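You operate a simulated robot arm through the tools that you are given. There is no shell and no other tool.

You are at the controls of a simulated robot arm. One attempt, no reset.

Task
Let the black tub down to LOW, then fill it back to FULL with cold water.
Fine: pull the green post up to let the water out and push it down at the line; swing the spout over the tub to fill, turn the cold tap off at the line and swing the spout back.

The check looks at the end state, three seconds after you hand in, the way a careful person would. Anything else that was tipped, shoved, dropped, spilled or broken makes it a failure.

Robot
A 7-joint arm with a two-finger parallel gripper, fixed in place. Base frame: the origin is on the floor under the middle of its stand, x ahead of it, y to its left, z up; the work surface is at about z = 73.5. Units: cm, rad, N and s.
It reaches about 124.7 cm from its shoulder. Its first joint turns from -2.304 to 2.304 rad. Payload 3.91 kg.
The TCP is the grasp point between the finger pads, 3 cm short of the fingertips. In the tool frame z runs along the fingers and y along their closing line. Largest opening 11 cm; finger width 2, thickness 1; the body of the gripper, 4.8 by 11.2 cm, starts 5.5 cm behind the TCP.
Orientation is that of the tool frame in the base frame, as a unit quaternion [w, x, y, z]. With the fingers straight down and closing along the base's y, the tool's x points along the base's -x, its y along +y and its z along -z.

Tools
- The arm moves only by the tool drive_tool. Its argument "targets" is a list of rows, each an object of numbers (a shift or turn left out is 0, a gripper value left out holds the last): "x", "y", "z": the shift along the tool's x, y, z in cm; "ax", "ay", "az": the turn, a rotation vector about the tool's x, y, z in rad; "gripper": the gripper command, from -1 (shut) to 1 (fully open), values between in proportion. In form: [{"x": .., "y": .., "z": .., "ax": .., "ay": .., "az": .., "gripper": ..}, ...]. A call has 1 to 20 rows; each row is the pose to reach, as a shift and turn from the pose commanded when the call began, along the tool's axes at that moment. A row lasts 0.2 s, in which the tool goes at most 5 cm and 0.15 rad; a call with a longer step from one row to the next is refused whole, and so is a gripper value outside its range. A pose out of reach is approached as far as the arm can. The call stops where the force on the tool passes 50 N (or 10 N more than at its start, if that is more) or the arm is blocked; 0.2 s more then pass. Each finger travels about 10.8 cm/s and halts on what it meets, pressing with about 32 N; the grip force reading is that of the motor and also rises with nothing between the fingers. The clock runs only during rows and for 0.2 s after the last one: add rows that repeat a pose to give the fingers time. It gives the time, the measured TCP pose, the force on the tool (base axes), the opening and the grip force at its end, in the units of the frame above (readings bear some noise), with the torque about the TCP (base axes, N m) and any sound that the robot's microphone picked up.
- Cameras (640 x 400 px; columns grow to the right, rows downward): "scene" is fixed at [21.86, -49.98, 155.59]; the picture's right is [0.70, -0.71, 0.00], its down [-0.34, -0.33, -0.88] and it looks along [0.63, 0.61, -0.48] (base axes); focal length 348 px, centre (320, 200). "wrist" rides on the gripper at [7.3, 1.7, -10.3] in the tool frame; the picture's right is [-0.23, 0.97, 0.00], its down [-0.76, -0.18, -0.62] and it looks along [-0.61, -0.14, 0.78] (tool axes); focal length 222 px, centre (320, 200).
- grab_frame(camera): a new picture of that camera. It takes no simulated time.
- pixel_to_xyz(camera, pixels): there is no depth. For up to 12 entries [column, row, z] of the newest picture of that camera ("zoom" is the newest enlarged one), the place [x, y] in the base frame at which the ray of that pixel passes the height z, good to about 0.3 cm. It takes no simulated time.
- enlarge(camera, box): a new picture of the part [left, top, right, bottom] of that camera's present view, enlarged. It takes no simulated time.
- close_job(): hands the job in; it is judged then, once.

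Unless the task says otherwise, let go and move clear before handing in.

The tools are called by a JSON object that holds its "name" and its "arguments". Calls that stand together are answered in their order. drive_tool: Moves the arm, as the interface text tells. Its arguments: {"type":"object","properties":{"targets":{"type":"array","items":{"type":"object","properties":{"x":{"type":"number"},"y":{"type":"number"},"z":{"type":"number"},"ax":{"type":"number"},"ay":{"type":"number"},"az":{"type":"number"},"gripper":{"type":"number"}}}}},"required":["targets"]} The other tools are called the same way: grab_frame (camera) takes a picture; pixel_to_xyz (camera, pixels) gives the place at which the rays of pixels pass given heights; enlarge (camera, box) takes an enlarged picture of a part of a camera's view; close_job () hands the job in.

At the start:

```text
clock: 0.0
ee_pos: [65.0, 4.35, 129.22]
tcp_rot: [-0.001, 0.001, 1.0, 0.0]
force: [0.3, -0.1, -0.8]
torque: [0.02, -0.01, 0.03]
width: 11.01
grip_force: 0.0
```

scene: 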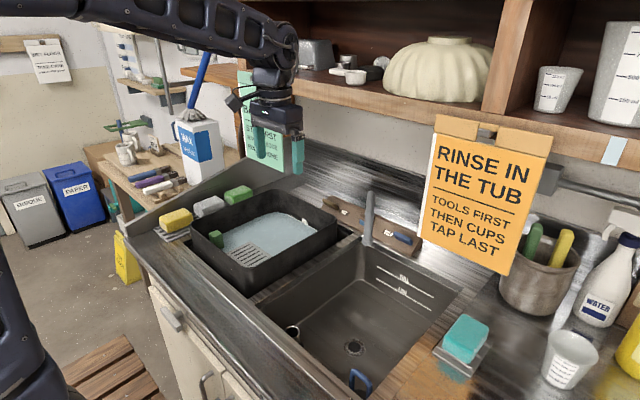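
wrist: 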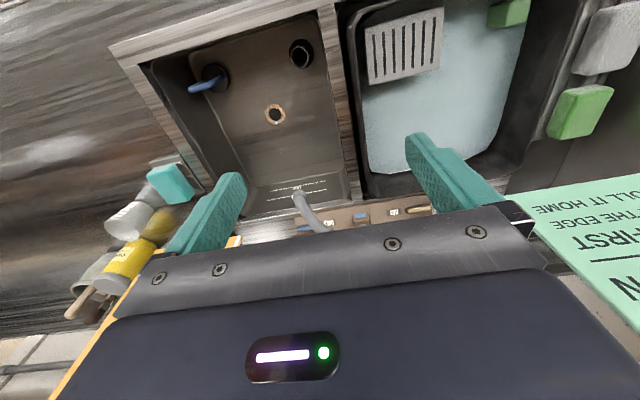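

The scene shows the black tub with water around pixels (190-335, 190-290), the sink to its right, the spout near (368,215) and taps nearby. I'll take enlarged views to find the green post, the lines and the taps.

{"name": "enlarge", "arguments": {"camera": "scene", "box": [170, 170, 350, 300]}}

{"name": "enlarge", "arguments": {"camera": "scene", "box": [310, 180, 450, 280]}}

{"name": "enlarge", "arguments": {"camera": "wrist", "box": [280, 0, 600, 230]}}

{"name": "enlarge", "arguments": {"camera": "scene", "box": [230, 280, 480, 400]}}

```text
3.08 times, centred on (260, 235) of scene
```

zoom: 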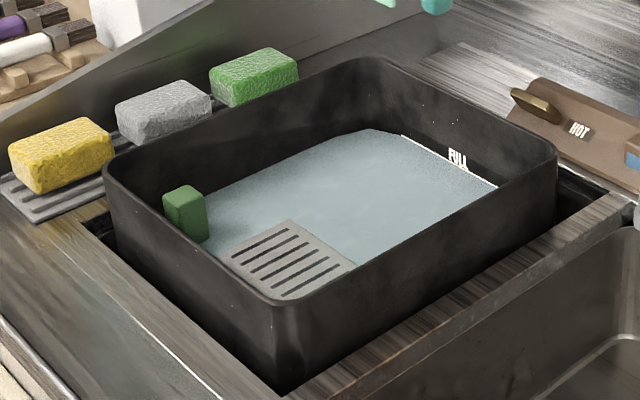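

```text
4.00 times, centred on (380, 230) of scene
```

zoom: 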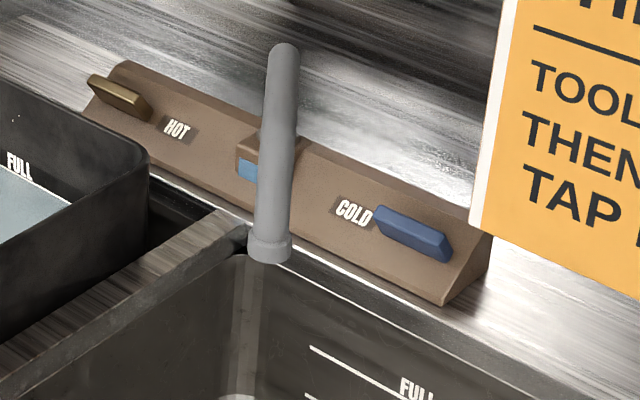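

```text
1.74 times, centred on (440, 115) of wrist
```

zoom: 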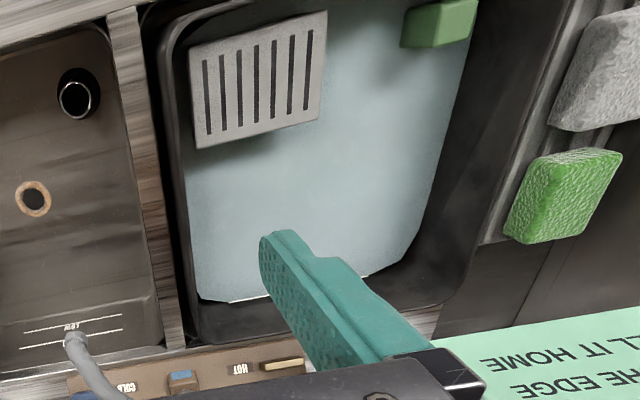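

```text
2.56 times, centred on (355, 340) of scene
```

zoom: 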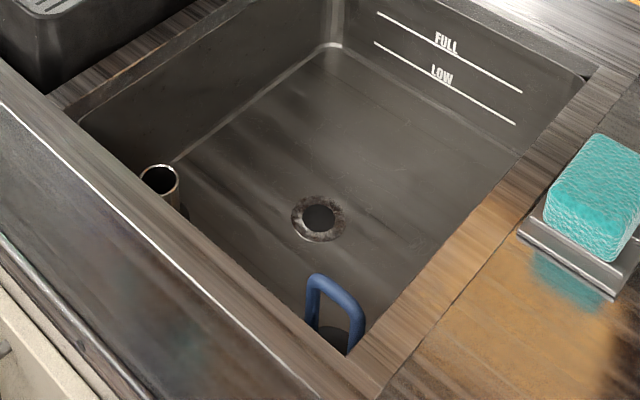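

The tub now reads FULL, the green post is at about scene (216,233), the cold handle at about (405,238) and the spout's tip at about (368,242), over the sink. I'll triangulate these between the two cameras.

{"name": "pixel_to_xyz", "arguments": {"camera": "scene", "pixels": [[216.2, 233.4, 73.5], [216.2, 233.4, 80], [190.2, 223.6, 73.5], [190.2, 223.6, 80], [248.6, 267.5, 80], [337, 218.8, 80], [276, 188.6, 80], [367, 243, 85], [367, 243, 95], [371, 193, 100], [405, 239, 80], [353, 222, 80]]}}

{"name": "pixel_to_xyz", "arguments": {"camera": "wrist", "pixels": [[509, 11, 73.5], [509, 11, 80], [299, 192, 85], [299, 192, 95], [325, 228, 100], [363, 216, 80], [305, 228, 80], [400, 212, 80], [398, 172, 80], [274, 114, 60], [274, 114, 70]]}}

{"name": "enlarge", "arguments": {"camera": "wrist", "box": [230, 160, 440, 260]}}

```text
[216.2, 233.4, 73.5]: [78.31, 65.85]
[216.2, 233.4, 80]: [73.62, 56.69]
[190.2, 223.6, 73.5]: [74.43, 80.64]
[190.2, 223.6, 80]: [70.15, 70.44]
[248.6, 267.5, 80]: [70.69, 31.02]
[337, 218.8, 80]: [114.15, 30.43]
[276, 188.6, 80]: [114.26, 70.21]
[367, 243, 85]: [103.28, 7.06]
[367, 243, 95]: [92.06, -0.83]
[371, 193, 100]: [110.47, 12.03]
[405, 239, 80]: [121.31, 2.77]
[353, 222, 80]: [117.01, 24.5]
```

```text
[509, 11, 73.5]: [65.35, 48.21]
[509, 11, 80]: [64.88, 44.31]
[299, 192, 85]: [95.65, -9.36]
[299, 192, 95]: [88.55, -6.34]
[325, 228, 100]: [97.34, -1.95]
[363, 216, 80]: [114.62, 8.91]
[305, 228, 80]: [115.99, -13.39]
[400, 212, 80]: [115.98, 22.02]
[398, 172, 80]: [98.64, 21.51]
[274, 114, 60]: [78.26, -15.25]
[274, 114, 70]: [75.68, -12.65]
```

```text
3.05 times, centred on (335, 210) of wrist
```

zoom: 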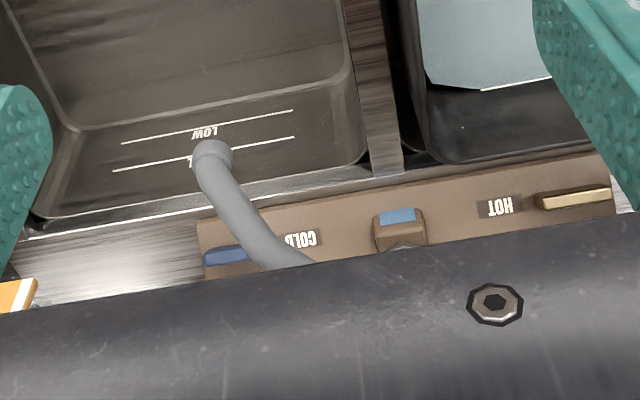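

Triangulation puts the post's top near z≈94, x≈64, y≈36, but the post is cut off at the top of the wrist view (509,11). I'll move the arm back and left, keeping it high, for a better view of the tub and taps.

{"name": "drive_tool", "arguments": {"targets": [{"x": 4, "y": 3}, {"x": 8, "y": 6}, {"x": 12, "y": 9}, {"x": 15, "y": 13}, {"x": 18, "y": 17}, {"x": 20, "y": 20}]}}

{"name": "grab_frame", "arguments": {"camera": "wrist"}}

{"name": "grab_frame", "arguments": {"camera": "scene"}}

```text
clock: 1.4
ee_pos: [45.03, 24.43, 129.23]
tcp_rot: [0.0, 0.002, 1.0, 0.0]
force: [-1.0, 0.0, 0.2]
torque: [0.03, 0.0, -0.04]
width: 11.01
grip_force: 0.1
```

```text
taken
```

wrist: 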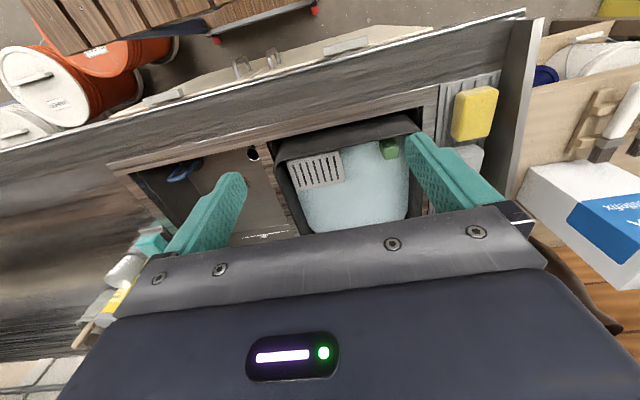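

```text
taken
```

scene: 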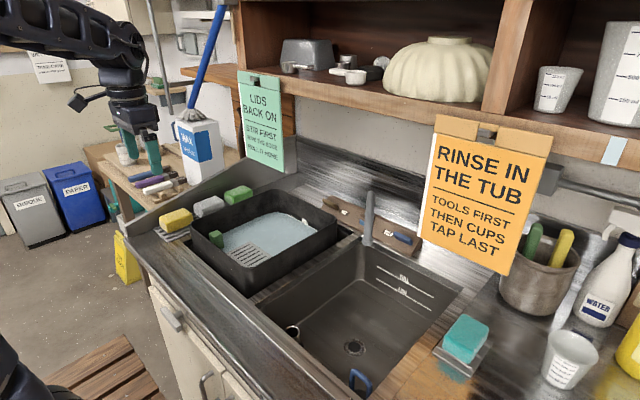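

The post is now whole in the wrist view at about (389,148). I'll enlarge the tub area and measure it.

{"name": "enlarge", "arguments": {"camera": "wrist", "box": [240, 100, 440, 240]}}

{"name": "enlarge", "arguments": {"camera": "scene", "box": [180, 180, 350, 300]}}

{"name": "enlarge", "arguments": {"camera": "scene", "box": [300, 180, 430, 260]}}

```text
2.86 times, centred on (340, 170) of wrist
```

zoom: 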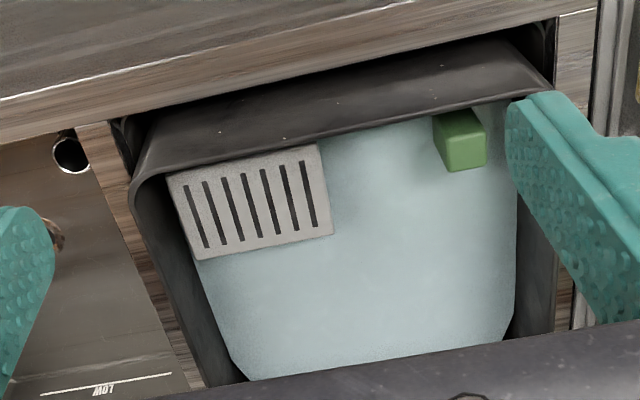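

```text
3.33 times, centred on (265, 240) of scene
```

zoom: 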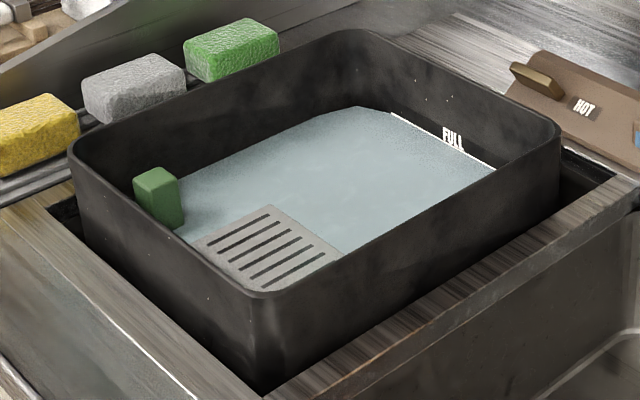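

```text
4.92 times, centred on (365, 220) of scene
```

zoom: 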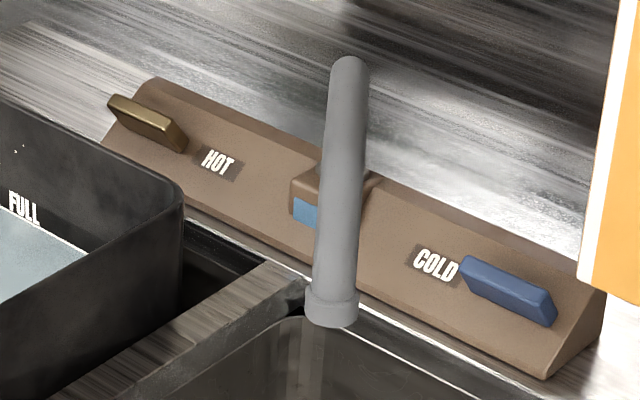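

I can see the post's top at wrist ≈(391,154.3) and scene ≈(216.3,233.4). I'll query these and the rim, tap and spout features at two heights.

{"name": "pixel_to_xyz", "arguments": {"camera": "wrist", "pixels": [[391.05, 154.3, 80], [391.05, 154.3, 90], [279, 165, 80], [279, 165, 90], [366, 147, 80], [366, 147, 90], [253, 154, 73.5], [253, 154, 60]]}}

{"name": "pixel_to_xyz", "arguments": {"camera": "scene", "pixels": [[216.3, 233.4, 80], [216.3, 233.4, 90], [247, 267.5, 90], [190, 224, 90], [336.5, 219, 90], [275, 188.6, 90], [330, 204, 80], [330, 204, 90], [405, 239, 80], [405, 239, 90], [361, 222, 80], [361, 222, 90]]}}

```text
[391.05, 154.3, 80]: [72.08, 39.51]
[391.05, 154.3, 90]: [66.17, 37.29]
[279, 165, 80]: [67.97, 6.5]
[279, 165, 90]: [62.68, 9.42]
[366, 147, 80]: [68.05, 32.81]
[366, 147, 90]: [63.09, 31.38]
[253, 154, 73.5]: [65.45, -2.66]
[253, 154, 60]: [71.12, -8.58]
```

```text
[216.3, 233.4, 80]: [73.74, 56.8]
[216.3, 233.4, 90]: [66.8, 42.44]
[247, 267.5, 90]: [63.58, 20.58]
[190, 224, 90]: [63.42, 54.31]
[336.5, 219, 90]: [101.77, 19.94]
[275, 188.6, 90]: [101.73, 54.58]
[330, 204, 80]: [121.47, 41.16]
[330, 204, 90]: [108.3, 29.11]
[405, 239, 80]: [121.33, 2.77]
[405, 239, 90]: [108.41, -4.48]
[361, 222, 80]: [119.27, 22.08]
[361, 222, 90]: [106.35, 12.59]
```

The post's top works out at about (63.8, 36.4, 94.2), the rim at z≈98, the cold handle at about (101,-8,95), and the spout's tip at about (86,-5,100). I'll move to a high viewpoint near the taps to see how the handle and spout are built.

{"name": "drive_tool", "arguments": {"targets": [{"x": -3.5, "y": -2, "z": 1}, {"x": -7, "y": -4, "z": 2}, {"x": -10.5, "y": -6, "z": 3}, {"x": -14, "y": -8, "z": 4}, {"x": -17.5, "y": -10, "z": 5}, {"x": -21, "y": -12, "z": 6}, {"x": -24.5, "y": -14, "z": 7}, {"x": -28, "y": -16, "z": 8}, {"x": -31, "y": -17.5, "z": 8.5}, {"x": -33, "y": -18.4, "z": 9}]}}

{"name": "grab_frame", "arguments": {"camera": "wrist"}}

{"name": "grab_frame", "arguments": {"camera": "scene"}}

```text
clock: 3.6
ee_pos: [78.01, 5.92, 120.23]
tcp_rot: [0.001, 0.0, 1.0, 0.0]
force: [0.1, -0.7, 0.0]
torque: [0.0, -0.02, 0.0]
width: 11.02
grip_force: 0.0
```

```text
taken
```

wrist: 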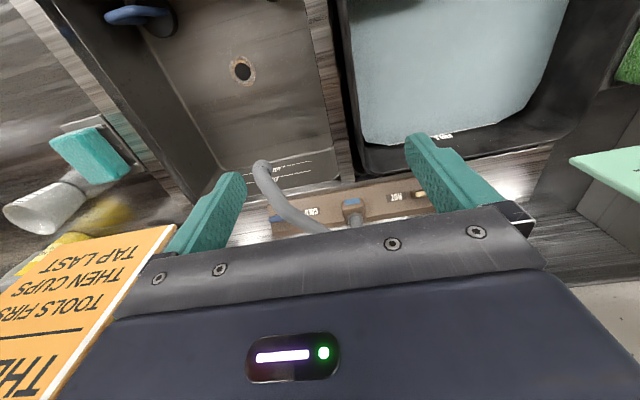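

```text
taken
```

scene: 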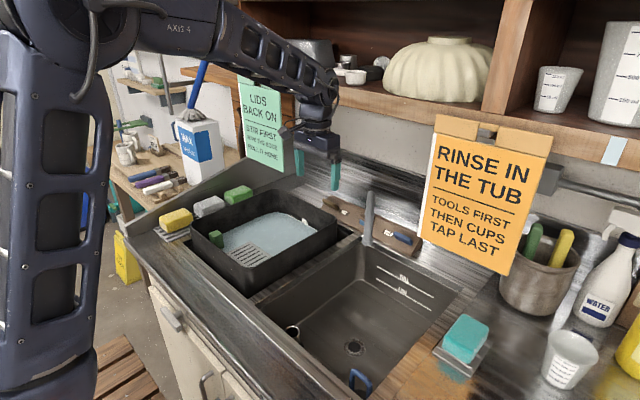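

{"name": "enlarge", "arguments": {"camera": "wrist", "box": [230, 140, 440, 250]}}

{"name": "enlarge", "arguments": {"camera": "scene", "box": [310, 170, 430, 260]}}

```text
3.05 times, centred on (335, 195) of wrist
```

zoom: 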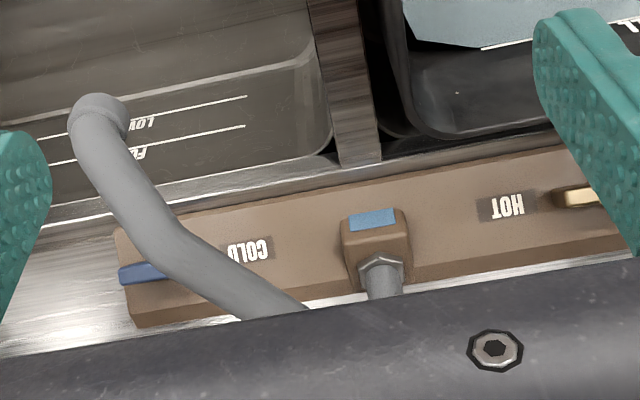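

```text
4.44 times, centred on (370, 215) of scene
```

zoom: 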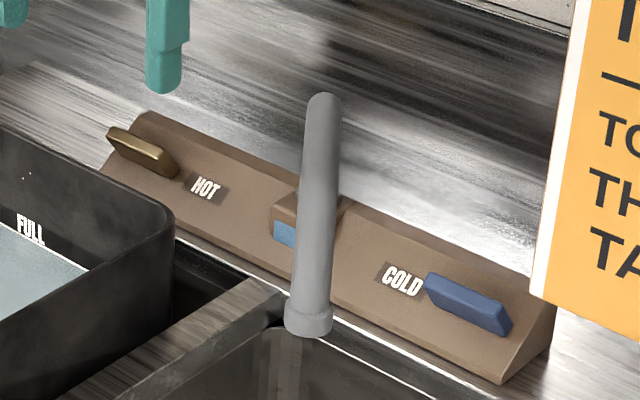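

The spout rises from the block behind the blue patch (wrist zoom (382,270)) and reaches out over the sink, with its tip at zoom (100,110). The cold handle is a blue slab lying along the block. I'll start with the drain, moving above the post with the gripper half open.

{"name": "drive_tool", "arguments": {"targets": [{"x": 1.8, "y": 3.8, "z": 0.5, "gripper": 0.0}, {"x": 3.6, "y": 7.6, "z": 1}, {"x": 5.4, "y": 11.4, "z": 1.5}, {"x": 7.2, "y": 15.2, "z": 2}, {"x": 9, "y": 19, "z": 2.5}, {"x": 10.8, "y": 22.8, "z": 3}, {"x": 12.6, "y": 26.6, "z": 4}, {"x": 14.2, "y": 30.4, "z": 6}, {"x": 14.2, "y": 30.4, "z": 10}]}}

{"name": "grab_frame", "arguments": {"camera": "wrist"}}

{"name": "grab_frame", "arguments": {"camera": "scene"}}

```text
clock: 5.6
ee_pos: [63.97, 36.37, 110.35]
tcp_rot: [0.0, -0.001, 1.0, 0.0]
force: [0.0, -1.4, 0.2]
torque: [0.02, -0.02, -0.03]
width: 5.51
grip_force: 0.0
```

```text
taken
```

wrist: 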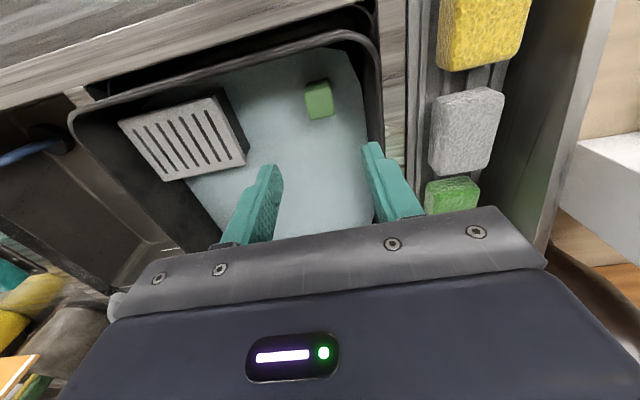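

```text
taken
```

scene: 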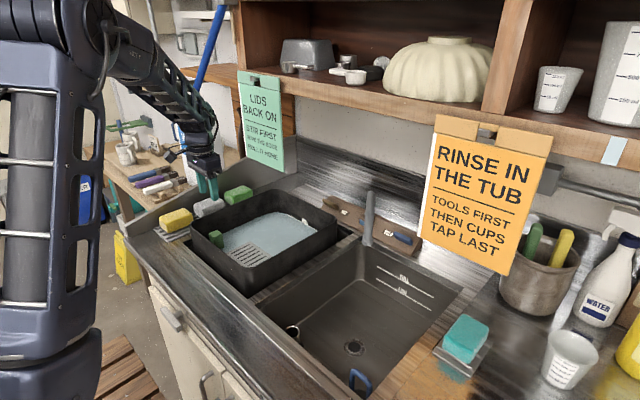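

The post is clear in the wrist view at (318,100). I'll enlarge it to refine its position before going down.

{"name": "enlarge", "arguments": {"camera": "wrist", "box": [260, 30, 400, 130]}}

{"name": "enlarge", "arguments": {"camera": "scene", "box": [180, 160, 300, 260]}}

{"name": "pixel_to_xyz", "arguments": {"camera": "wrist", "pixels": [[318, 101, 94.2], [318, 101, 90], [378, 40, 98], [375, 60, 98], [382, 120, 98], [72, 112, 98], [310, 38, 98]]}}

```text
4.00 times, centred on (330, 80) of wrist
```

zoom: 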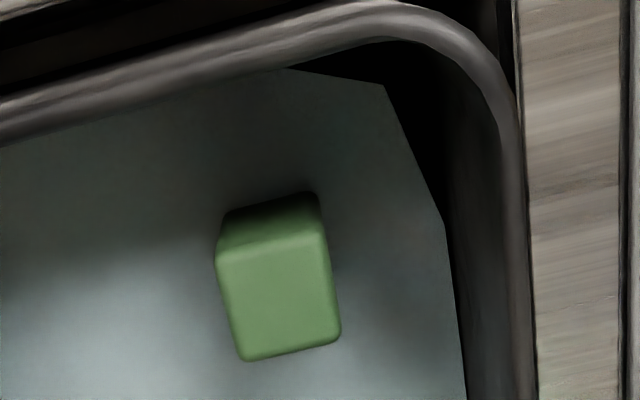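

```text
4.00 times, centred on (240, 210) of scene
```

zoom: 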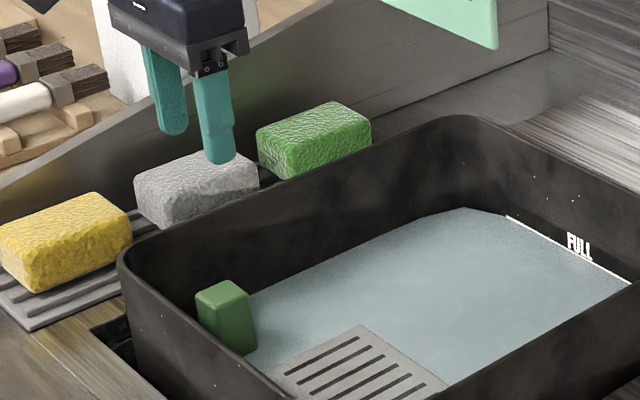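

```text
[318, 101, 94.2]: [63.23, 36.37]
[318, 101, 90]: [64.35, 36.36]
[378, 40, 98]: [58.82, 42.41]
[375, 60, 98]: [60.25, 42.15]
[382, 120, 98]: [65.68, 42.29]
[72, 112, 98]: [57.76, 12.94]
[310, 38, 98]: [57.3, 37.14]
```

The refined top-face centre is at wrist (320.3,104.3) and scene (215.75,234). I'll query both at several heights to fix the post's position.

{"name": "pixel_to_xyz", "arguments": {"camera": "wrist", "pixels": [[320.25, 104.25, 94], [320.25, 104.25, 95], [320.25, 104.25, 93], [294.5, 92.5, 94], [321.25, 88.75, 94], [325, 113.75, 94], [300.75, 120, 94], [372.5, 105, 98], [383.75, 105, 98], [339, 30, 98], [339, 38, 98]]}}

{"name": "pixel_to_xyz", "arguments": {"camera": "scene", "pixels": [[215.75, 234, 94], [215.75, 234, 95], [215.75, 234, 93]]}}

```text
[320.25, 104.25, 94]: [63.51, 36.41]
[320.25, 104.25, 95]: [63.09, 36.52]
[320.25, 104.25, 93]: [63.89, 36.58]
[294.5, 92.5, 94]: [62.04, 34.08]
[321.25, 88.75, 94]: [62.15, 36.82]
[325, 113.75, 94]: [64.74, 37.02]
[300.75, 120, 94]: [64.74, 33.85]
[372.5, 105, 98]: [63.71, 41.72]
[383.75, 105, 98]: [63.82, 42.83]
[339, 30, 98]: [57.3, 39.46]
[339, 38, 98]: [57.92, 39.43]
```

```text
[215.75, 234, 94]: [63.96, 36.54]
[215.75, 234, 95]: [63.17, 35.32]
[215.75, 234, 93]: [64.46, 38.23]
```

Both cameras agree that the post's top is at about (63.5, 36.45, 94) and 3 cm square, with about 1 cm of clearance to the tub wall. I'll go down around it to z≈94 with the fingers half open.

{"name": "drive_tool", "arguments": {"targets": [{"x": 0.45, "y": 0.08, "z": 2}, {"x": 0.45, "y": 0.08, "z": 5}, {"x": 0.45, "y": 0.08, "z": 8}, {"x": 0.45, "y": 0.08, "z": 10.5}, {"x": 0.45, "y": 0.08, "z": 12.5}]}}

{"name": "enlarge", "arguments": {"camera": "wrist", "box": [220, 0, 460, 240]}}

{"name": "enlarge", "arguments": {"camera": "scene", "box": [170, 160, 350, 290]}}

```text
clock: 6.8
ee_pos: [63.38, 36.45, 97.92]
tcp_rot: [0.0, 0.001, 1.0, 0.0]
force: [0.4, -0.5, 0.3]
torque: [0.01, -0.03, 0.04]
width: 5.49
grip_force: 0.1
```

```text
1.67 times, centred on (340, 120) of wrist
```

zoom: 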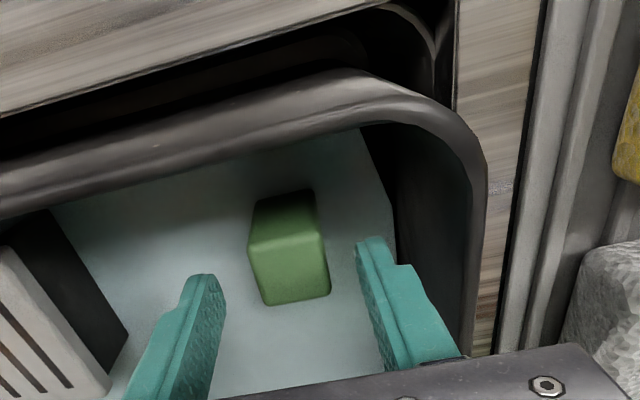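

```text
3.08 times, centred on (260, 225) of scene
```

zoom: 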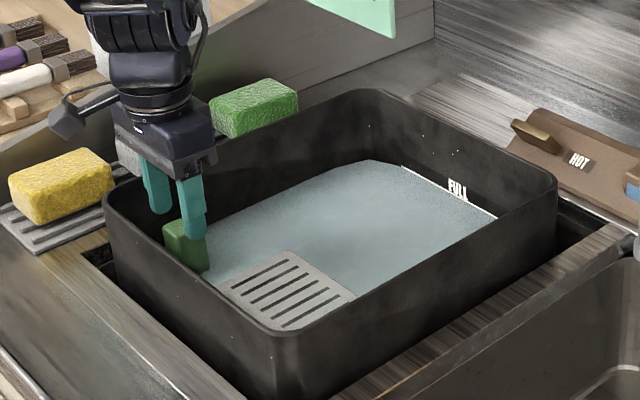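

The fingertips (zoom (200,280) and (370,245)) sit on either side of the post (zoom (290,270)), just above its top. I'll check the alignment once more.

{"name": "pixel_to_xyz", "arguments": {"camera": "wrist", "pixels": [[322, 162, 94], [322, 162, 93], [260, 172, 95], [375, 162, 95]]}}

```text
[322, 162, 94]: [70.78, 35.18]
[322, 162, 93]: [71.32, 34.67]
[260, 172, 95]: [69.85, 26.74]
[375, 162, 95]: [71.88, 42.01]
```

Those values refer to the older wrist picture, so I'll grab a fresh one and query that.

{"name": "grab_frame", "arguments": {"camera": "wrist"}}

{"name": "pixel_to_xyz", "arguments": {"camera": "wrist", "pixels": [[322, 162, 94], [322, 162, 93], [260, 172, 95], [375, 162, 95]]}}

```text
taken
```

wrist: 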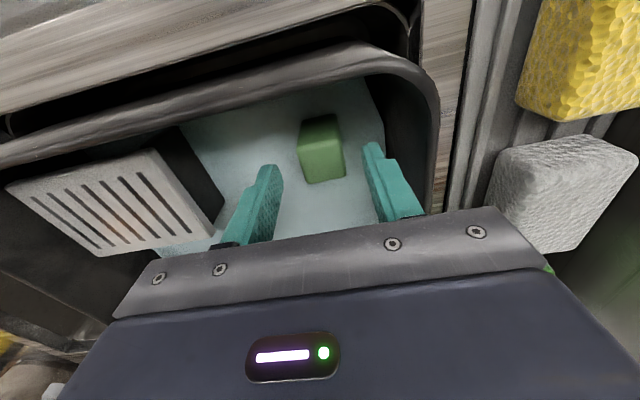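

```text
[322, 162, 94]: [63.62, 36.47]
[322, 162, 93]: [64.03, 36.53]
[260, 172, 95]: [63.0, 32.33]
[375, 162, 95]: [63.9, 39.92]
```

The alignment is good: post at (63.6,36.5), fingers at y≈32.3 and 39.9. I'll go down another 4 cm and close on the post.

{"name": "drive_tool", "arguments": {"targets": [{"z": 1.5}, {"z": 3}, {"z": 4}, {"z": 4}, {"z": 4, "gripper": -0.3}, {"z": 4, "gripper": -0.6}, {"z": 4, "gripper": -0.6}, {"z": 4, "gripper": -0.6}]}}

{"name": "enlarge", "arguments": {"camera": "scene", "box": [170, 160, 350, 290]}}

{"name": "grab_frame", "arguments": {"camera": "wrist"}}

```text
clock: 8.6
ee_pos: [63.38, 36.42, 93.73]
tcp_rot: [0.001, 0.0, 1.0, 0.0]
force: [1.7, 3.4, -0.1]
torque: [-0.02, 0.01, 0.04]
width: 3.16
grip_force: 32.1
```

```text
3.08 times, centred on (260, 225) of scene
```

zoom: 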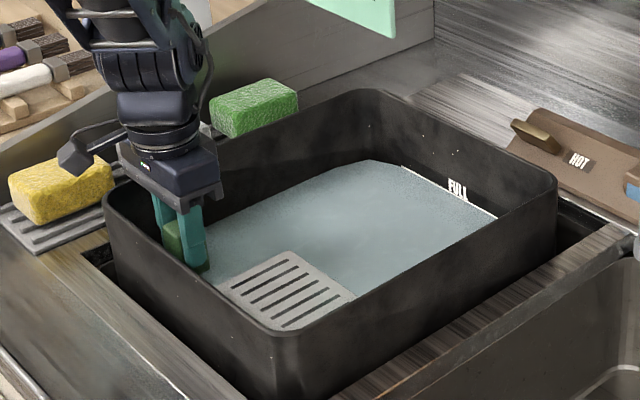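

```text
taken
```

wrist: 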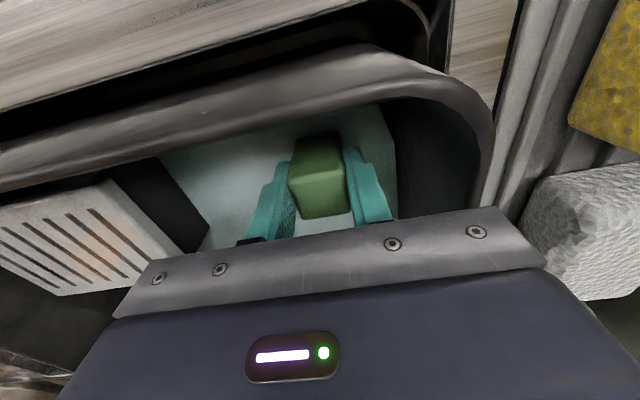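

The post is held (width 3.16, grip 32 N). I'll pull it up in small steps and watch the force.

{"name": "drive_tool", "arguments": {"targets": [{"z": -0.4}, {"z": -0.8}, {"z": -1.2}, {"z": -1.6}, {"z": -2.0}]}}

{"name": "enlarge", "arguments": {"camera": "scene", "box": [170, 160, 350, 290]}}

```text
clock: 9.8
ee_pos: [63.61, 36.43, 95.64]
tcp_rot: [0.0, 0.0, 1.0, -0.001]
force: [5.4, -1.3, 1.0]
torque: [-0.17, 0.27, 0.26]
width: 3.16
grip_force: 31.8
```

```text
3.08 times, centred on (260, 225) of scene
```

zoom: 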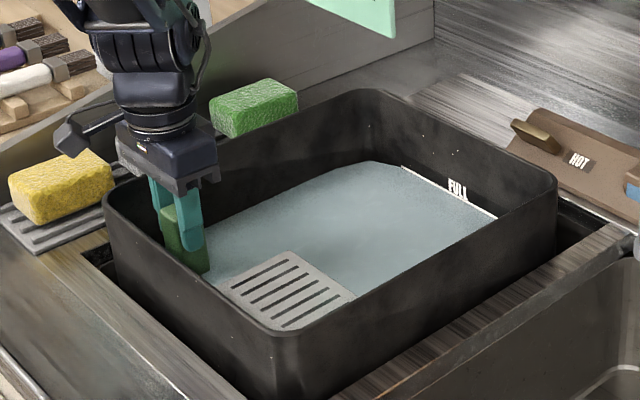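

The post seems to have risen with the fingers, with little force (zoom (170,212)). The water hasn't visibly dropped yet, so I'll check the wrist view and pull a bit more.

{"name": "grab_frame", "arguments": {"camera": "wrist"}}

{"name": "drive_tool", "arguments": {"targets": [{"z": -0.4}, {"z": -0.8}, {"z": -1.2}, {"z": -1.6}, {"z": -2.0}]}}

{"name": "enlarge", "arguments": {"camera": "scene", "box": [170, 160, 350, 290]}}

{"name": "grab_frame", "arguments": {"camera": "wrist"}}

```text
taken
```

wrist: 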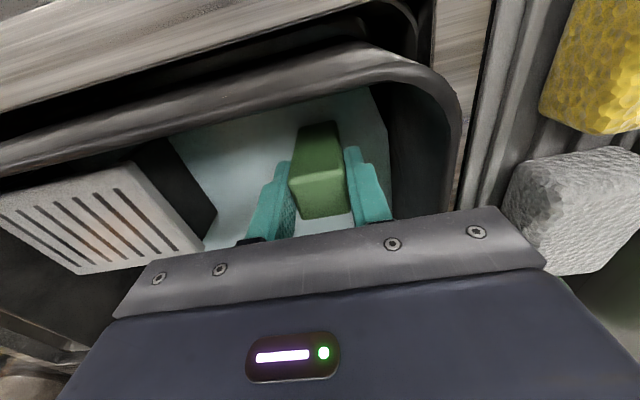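

```text
clock: 11.0
ee_pos: [63.41, 36.48, 97.52]
tcp_rot: [-0.001, 0.0, 1.0, 0.0]
force: [-3.5, -5.5, -26.5]
torque: [0.06, -0.01, 0.02]
width: 3.19
grip_force: 32.3
```

```text
3.08 times, centred on (260, 225) of scene
```

zoom: 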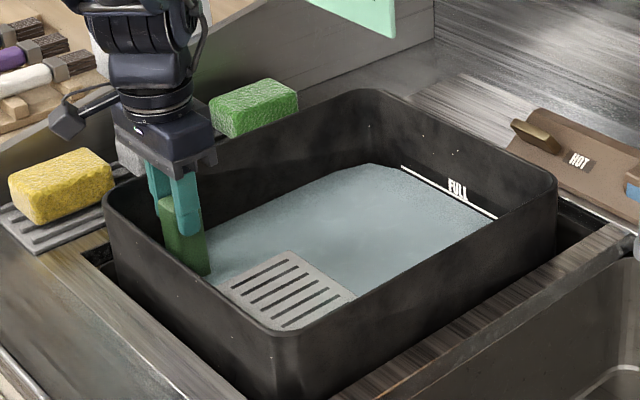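

```text
taken
```

wrist: 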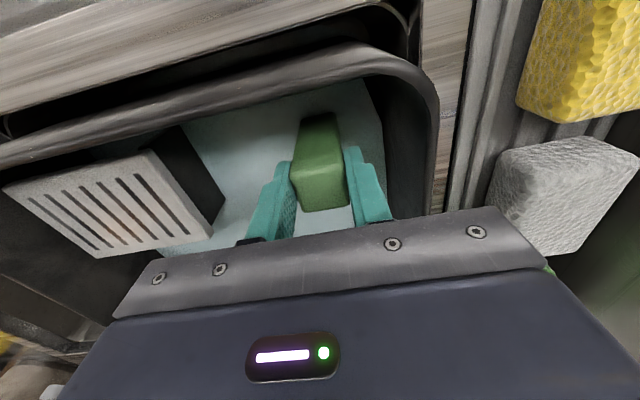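

The pull force reached 26 N, so the post is at its upper stop. The water has started to fall, with dark wall now showing under the FULL line at zoom (450,195). I'll ease off 0.3 cm and hold for a second.

{"name": "drive_tool", "arguments": {"targets": [{"z": 0.3}, {"z": 0.3}, {"z": 0.3}, {"z": 0.3}, {"z": 0.3}]}}

{"name": "enlarge", "arguments": {"camera": "scene", "box": [240, 180, 350, 270]}}

```text
clock: 12.2
ee_pos: [63.42, 36.5, 97.49]
tcp_rot: [0.001, 0.0, 1.0, 0.0]
force: [-14.2, -8.2, -1.1]
torque: [-0.1, -0.15, 0.03]
width: 3.17
grip_force: 31.7
```

```text
4.44 times, centred on (295, 225) of scene
```

zoom: 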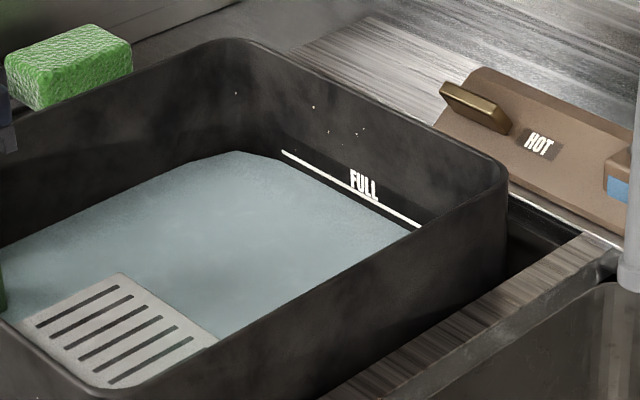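

The level is now about 1 cm below FULL after roughly 1.5 s. I'll hold for another second and a half and look again for the LOW line.

{"name": "drive_tool", "arguments": {"targets": [{}, {}, {}, {}, {}, {}, {}]}}

{"name": "enlarge", "arguments": {"camera": "scene", "box": [240, 180, 350, 270]}}

```text
clock: 13.8
ee_pos: [63.37, 36.44, 97.5]
tcp_rot: [0.001, 0.0, 1.0, 0.0]
force: [-15.0, -6.0, -0.8]
torque: [-0.08, 0.22, 0.01]
width: 3.16
grip_force: 31.9
```

```text
4.44 times, centred on (295, 225) of scene
```

zoom: 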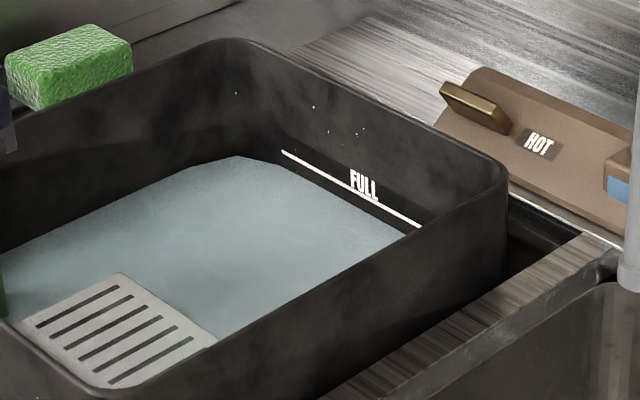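

It's falling slowly, at roughly 0.3 cm/s. I'll hold for 3 s.

{"name": "drive_tool", "arguments": {"targets": [{}, {}, {}, {}, {}, {}, {}, {}, {}, {}, {}, {}, {}, {}]}}

{"name": "enlarge", "arguments": {"camera": "scene", "box": [240, 180, 350, 270]}}

```text
clock: 16.8
ee_pos: [63.41, 36.5, 97.49]
tcp_rot: [0.001, 0.0, 1.0, 0.0]
force: [-13.3, -3.7, -1.2]
torque: [-0.07, 0.15, 0.03]
width: 3.17
grip_force: 32.4
```

```text
4.44 times, centred on (295, 225) of scene
```

zoom: 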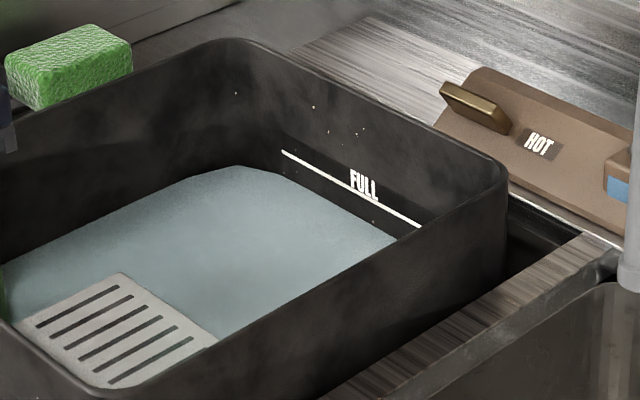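

It's still falling at about 0.3 cm/s (far corner now at zoom (245,166)), and LOW isn't visible yet. I'll hold for 2 s more.

{"name": "drive_tool", "arguments": {"targets": [{}, {}, {}, {}, {}, {}, {}, {}, {}]}}

{"name": "enlarge", "arguments": {"camera": "scene", "box": [240, 180, 350, 270]}}

```text
clock: 18.8
ee_pos: [63.45, 36.43, 97.45]
tcp_rot: [0.0, 0.001, 1.0, 0.0]
force: [-11.6, -2.7, -0.3]
torque: [-0.05, 0.14, 0.05]
width: 3.16
grip_force: 32.1
```

```text
4.44 times, centred on (295, 225) of scene
```

zoom: 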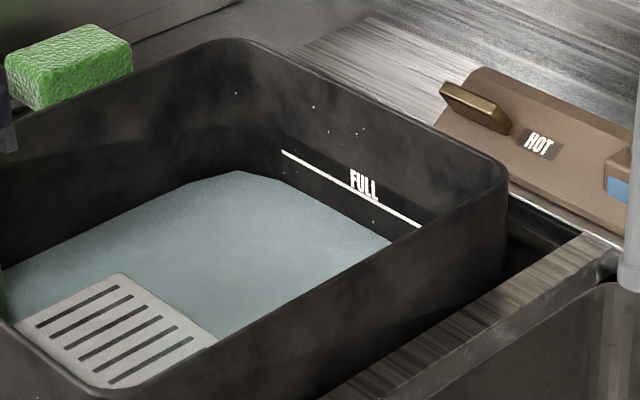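

{"name": "drive_tool", "arguments": {"targets": [{}, {}, {}, {}, {}, {}, {}, {}, {}]}}

{"name": "enlarge", "arguments": {"camera": "scene", "box": [260, 190, 340, 250]}}

```text
clock: 20.8
ee_pos: [63.48, 36.47, 97.43]
tcp_rot: [0.0, 0.001, 1.0, 0.0]
force: [-9.4, -2.8, -0.1]
torque: [-0.08, 0.08, 0.04]
width: 3.13
grip_force: 32.3
```

```text
6.67 times, centred on (300, 220) of scene
```

zoom: 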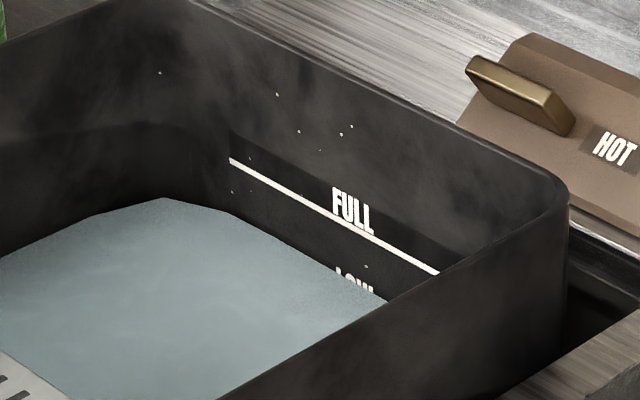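

The top of the LOW label shows at zoom (355,280), and by comparison with FULL its line should be about 25 zoom px lower. I'll hold for about 2.5 s more.

{"name": "drive_tool", "arguments": {"targets": [{}, {}, {}, {}, {}, {}, {}, {}, {}, {}, {}]}}

{"name": "enlarge", "arguments": {"camera": "scene", "box": [260, 190, 340, 250]}}

```text
clock: 23.2
ee_pos: [63.43, 36.56, 97.42]
tcp_rot: [-0.001, 0.001, 1.0, 0.0]
force: [-8.3, -2.7, 0.4]
torque: [-0.05, 0.06, 0.02]
width: 3.17
grip_force: 31.6
```

```text
6.67 times, centred on (300, 220) of scene
```

zoom: 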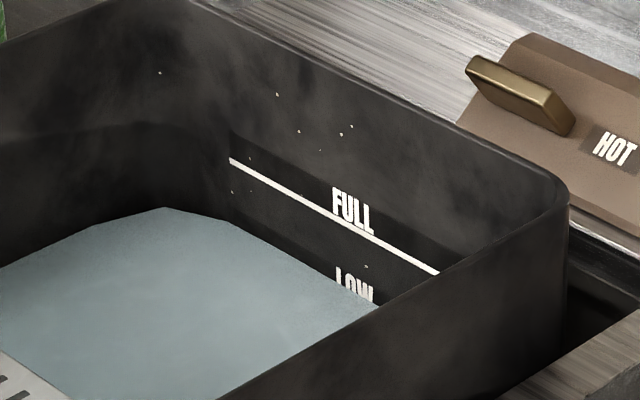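

The water edge is at about zoom row 290 at column 350, and the LOW line should be near row 304. I'll hold for 1.8 s and look.

{"name": "drive_tool", "arguments": {"targets": [{}, {}, {}, {}, {}, {}, {}, {}]}}

{"name": "enlarge", "arguments": {"camera": "scene", "box": [270, 200, 330, 245]}}

```text
clock: 25.0
ee_pos: [63.47, 36.49, 97.39]
tcp_rot: [0.0, 0.0, 1.0, 0.0]
force: [-5.5, -2.6, 0.0]
torque: [0.0, 0.08, 0.01]
width: 3.19
grip_force: 32.1
```

```text
8.89 times, centred on (300, 222) of scene
```

zoom: 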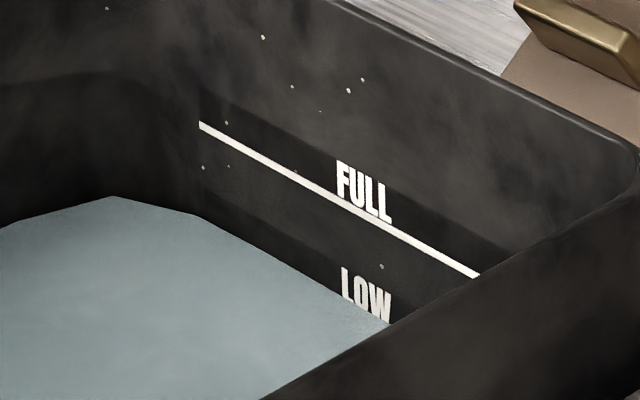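

LOW is nearly all visible, and its line should be about 9 zoom px below the water edge at column 342. I'll hold for 0.8 s more and look again.

{"name": "drive_tool", "arguments": {"targets": [{}, {}, {}]}}

{"name": "enlarge", "arguments": {"camera": "scene", "box": [280, 207, 320, 237]}}

```text
clock: 25.8
ee_pos: [63.49, 36.49, 97.47]
tcp_rot: [0.0, 0.001, 1.0, 0.0]
force: [-5.5, -2.5, -1.8]
torque: [-0.12, 0.08, -0.01]
width: 3.14
grip_force: 31.8
```

```text
13.33 times, centred on (300, 222) of scene
```

zoom: 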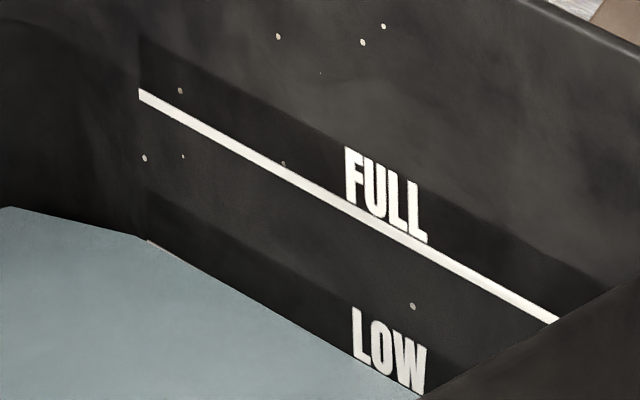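

The left end of the LOW line is just starting to show at zoom (155,246), so the level is at the line. I'll push the post down now to seat it.

{"name": "drive_tool", "arguments": {"targets": [{"z": 1.2}, {"z": 2.4}, {"z": 3.4}, {"z": 4.0}, {"z": 4.1}, {"z": 4.1}]}}

{"name": "enlarge", "arguments": {"camera": "scene", "box": [280, 207, 320, 237]}}

{"name": "grab_frame", "arguments": {"camera": "wrist"}}

```text
clock: 27.2
ee_pos: [63.69, 36.44, 93.47]
tcp_rot: [0.001, 0.001, 1.0, 0.001]
force: [12.1, -2.3, 12.5]
torque: [-0.11, -0.35, 0.0]
width: 3.19
grip_force: 32.2
```

```text
13.33 times, centred on (300, 222) of scene
```

zoom: 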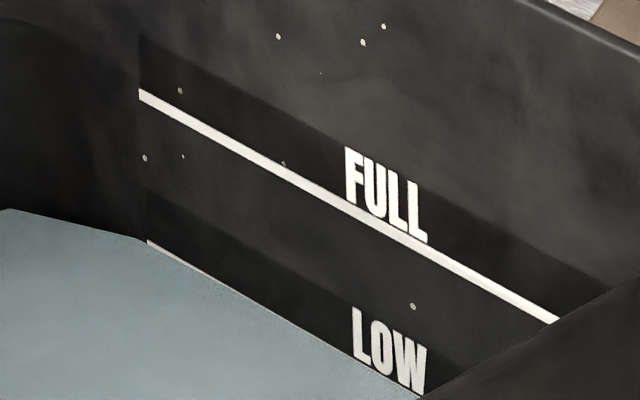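

```text
taken
```

wrist: 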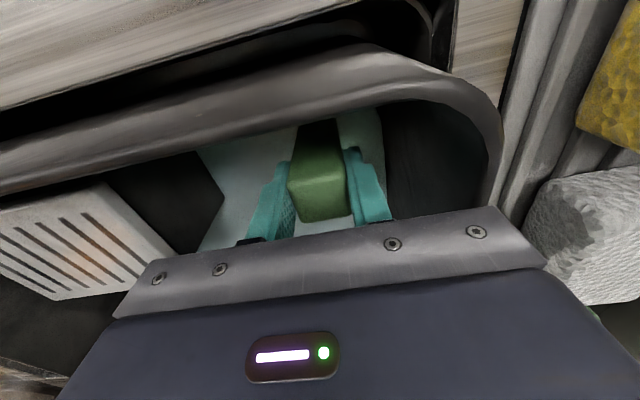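

The LOW line now shows as a thin strip right at the water's edge (zoom (150,243) to (420,395)). I'll press slightly more to be sure the post is seated, then check that the level holds.

{"name": "drive_tool", "arguments": {"targets": [{"z": 0.2}, {"z": 0.3}, {"z": 0.3}, {"z": 0.3}, {"z": 0.3}, {"z": 0.0}, {"z": 0.0}]}}

{"name": "enlarge", "arguments": {"camera": "scene", "box": [280, 207, 320, 237]}}

```text
clock: 28.8
ee_pos: [63.47, 36.44, 93.25]
tcp_rot: [0.0, 0.001, 1.0, 0.0]
force: [11.6, 3.0, -2.2]
torque: [-0.11, 0.64, 0.06]
width: 3.17
grip_force: 31.8
```

```text
13.33 times, centred on (300, 222) of scene
```

zoom: 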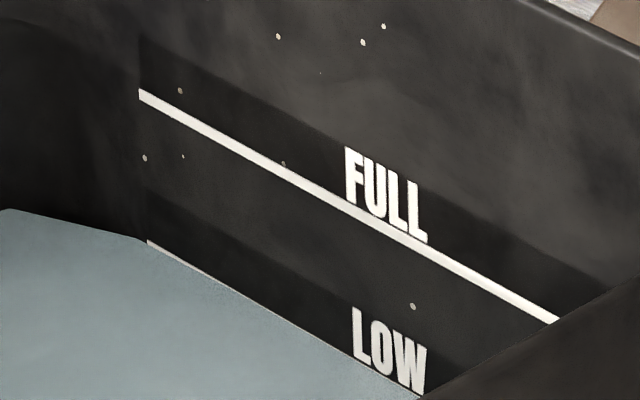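

The level is unchanged after 1.6 s, so the plug is seated. I'll let go (opening to about 5.5 cm) and lift straight up.

{"name": "drive_tool", "arguments": {"targets": [{"gripper": -0.2}, {"gripper": 0.0}, {"gripper": 0.0}, {"gripper": 0.0}, {"z": -1.5}, {"z": -4}, {"z": -8}, {"z": -12}, {"z": -16}, {"z": -20}]}}

{"name": "enlarge", "arguments": {"camera": "scene", "box": [170, 160, 350, 290]}}

{"name": "enlarge", "arguments": {"camera": "scene", "box": [280, 207, 320, 237]}}

{"name": "grab_frame", "arguments": {"camera": "wrist"}}

```text
clock: 31.0
ee_pos: [63.45, 36.4, 113.25]
tcp_rot: [0.0, 0.0, 1.0, 0.0]
force: [0.2, -0.4, 0.6]
torque: [0.02, 0.04, -0.01]
width: 5.51
grip_force: 0.0
```

```text
3.08 times, centred on (260, 225) of scene
```

zoom: 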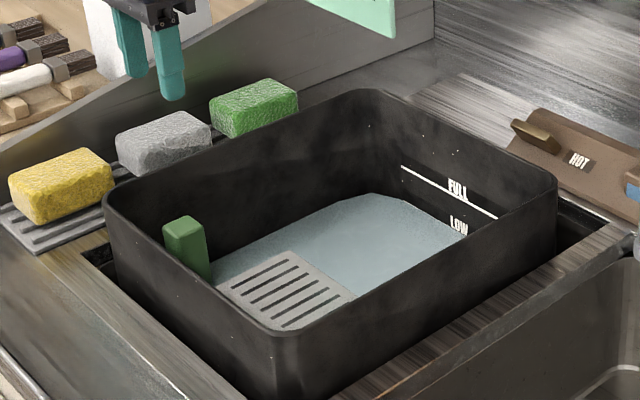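

```text
13.33 times, centred on (300, 222) of scene
```

zoom: 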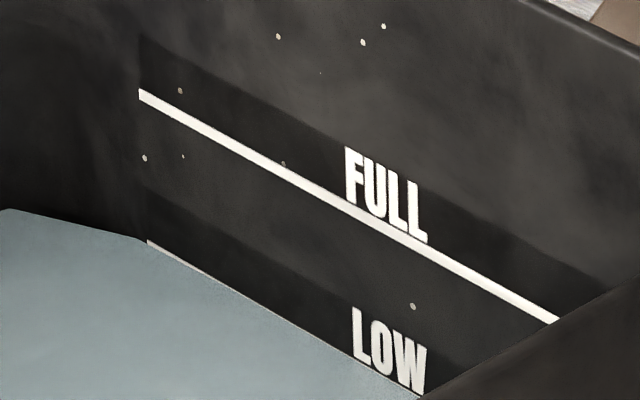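

```text
taken
```

wrist: 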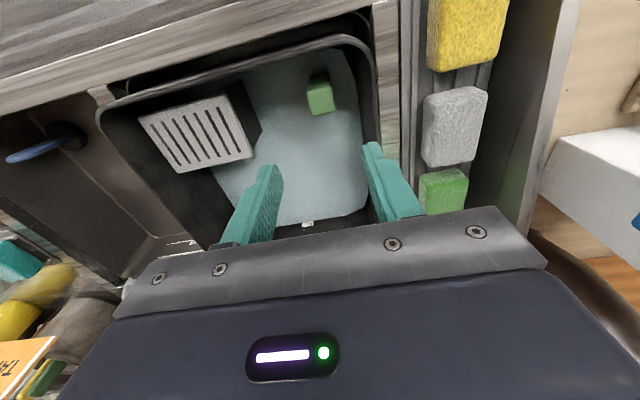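

The level is at LOW, and the post is down and released. Next is the spout: I'll move to above the spout's reach for a better look at its shape and at the cold handle.

{"name": "drive_tool", "arguments": {"targets": [{"x": -1.8, "y": -4.0, "z": -0.5}, {"x": -3.6, "y": -8, "z": -1}, {"x": -5.4, "y": -12, "z": -1.5}, {"x": -7.2, "y": -16, "z": -2}, {"x": -9, "y": -20, "z": -2}, {"x": -10.8, "y": -24, "z": -2}, {"x": -12.6, "y": -28, "z": -2}, {"x": -14.4, "y": -32, "z": -2}, {"x": -16.2, "y": -36, "z": -2}, {"x": -16.5, "y": -38, "z": -2}]}}

{"name": "grab_frame", "arguments": {"camera": "wrist"}}

{"name": "enlarge", "arguments": {"camera": "wrist", "box": [180, 100, 400, 240]}}

{"name": "grab_frame", "arguments": {"camera": "scene"}}

```text
clock: 33.2
ee_pos: [79.9, -1.52, 115.34]
tcp_rot: [0.0, 0.001, 1.0, 0.0]
force: [-0.7, 0.2, -0.1]
torque: [-0.02, -0.01, 0.03]
width: 5.51
grip_force: 0.0
```

```text
taken
```

wrist: 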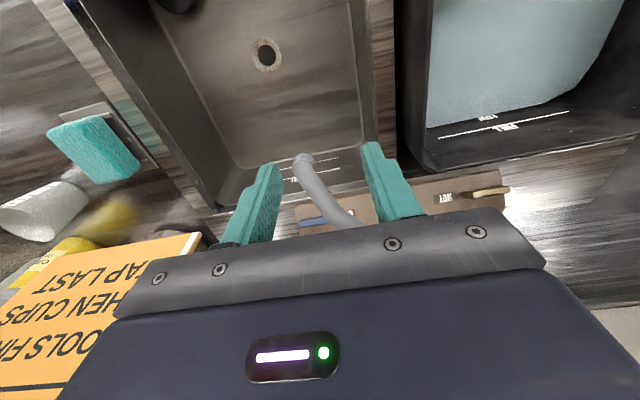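

```text
2.86 times, centred on (290, 170) of wrist
```

zoom: 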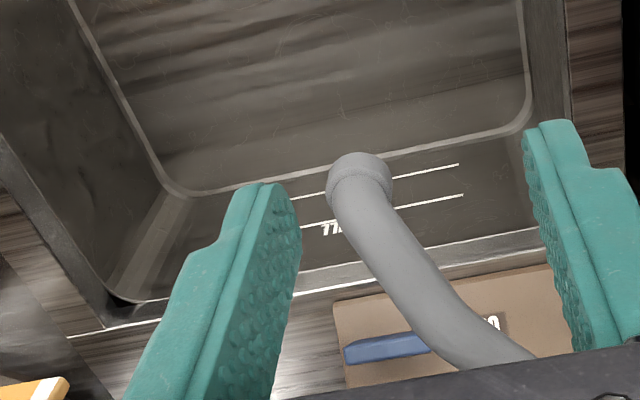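

```text
taken
```

scene: 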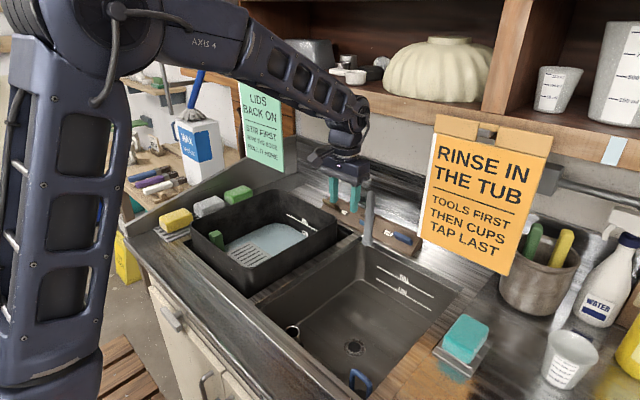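

The spout's tip ring is at wrist ≈(303,163) and scene ≈(367,242), and the pipe runs back past wrist (318,194). I'll triangulate these.

{"name": "pixel_to_xyz", "arguments": {"camera": "wrist", "pixels": [[303.3, 163, 98], [303.3, 163, 101], [318, 194.5, 100], [318, 194.5, 104], [335.5, 213.7, 102], [335.5, 213.7, 106], [306, 217.5, 95], [293, 219, 96]]}}

{"name": "pixel_to_xyz", "arguments": {"camera": "scene", "pixels": [[367.3, 242, 98], [367.3, 242, 101], [369, 218, 100], [369, 218, 104], [370.5, 193, 106], [370.5, 193, 104], [395, 233, 96], [414, 243, 96], [395, 233, 94], [414, 243, 94]]}}

```text
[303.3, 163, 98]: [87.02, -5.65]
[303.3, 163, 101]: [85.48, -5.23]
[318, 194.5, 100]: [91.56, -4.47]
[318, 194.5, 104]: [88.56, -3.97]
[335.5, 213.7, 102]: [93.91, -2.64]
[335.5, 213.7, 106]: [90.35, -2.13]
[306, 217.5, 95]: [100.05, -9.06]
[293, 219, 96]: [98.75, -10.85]
```

```text
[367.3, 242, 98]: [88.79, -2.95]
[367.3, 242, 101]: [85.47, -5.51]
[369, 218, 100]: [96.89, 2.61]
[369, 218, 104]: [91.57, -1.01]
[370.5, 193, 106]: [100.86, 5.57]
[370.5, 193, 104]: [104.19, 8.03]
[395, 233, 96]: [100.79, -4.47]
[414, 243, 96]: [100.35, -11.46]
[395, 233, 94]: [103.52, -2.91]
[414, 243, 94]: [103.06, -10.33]
```

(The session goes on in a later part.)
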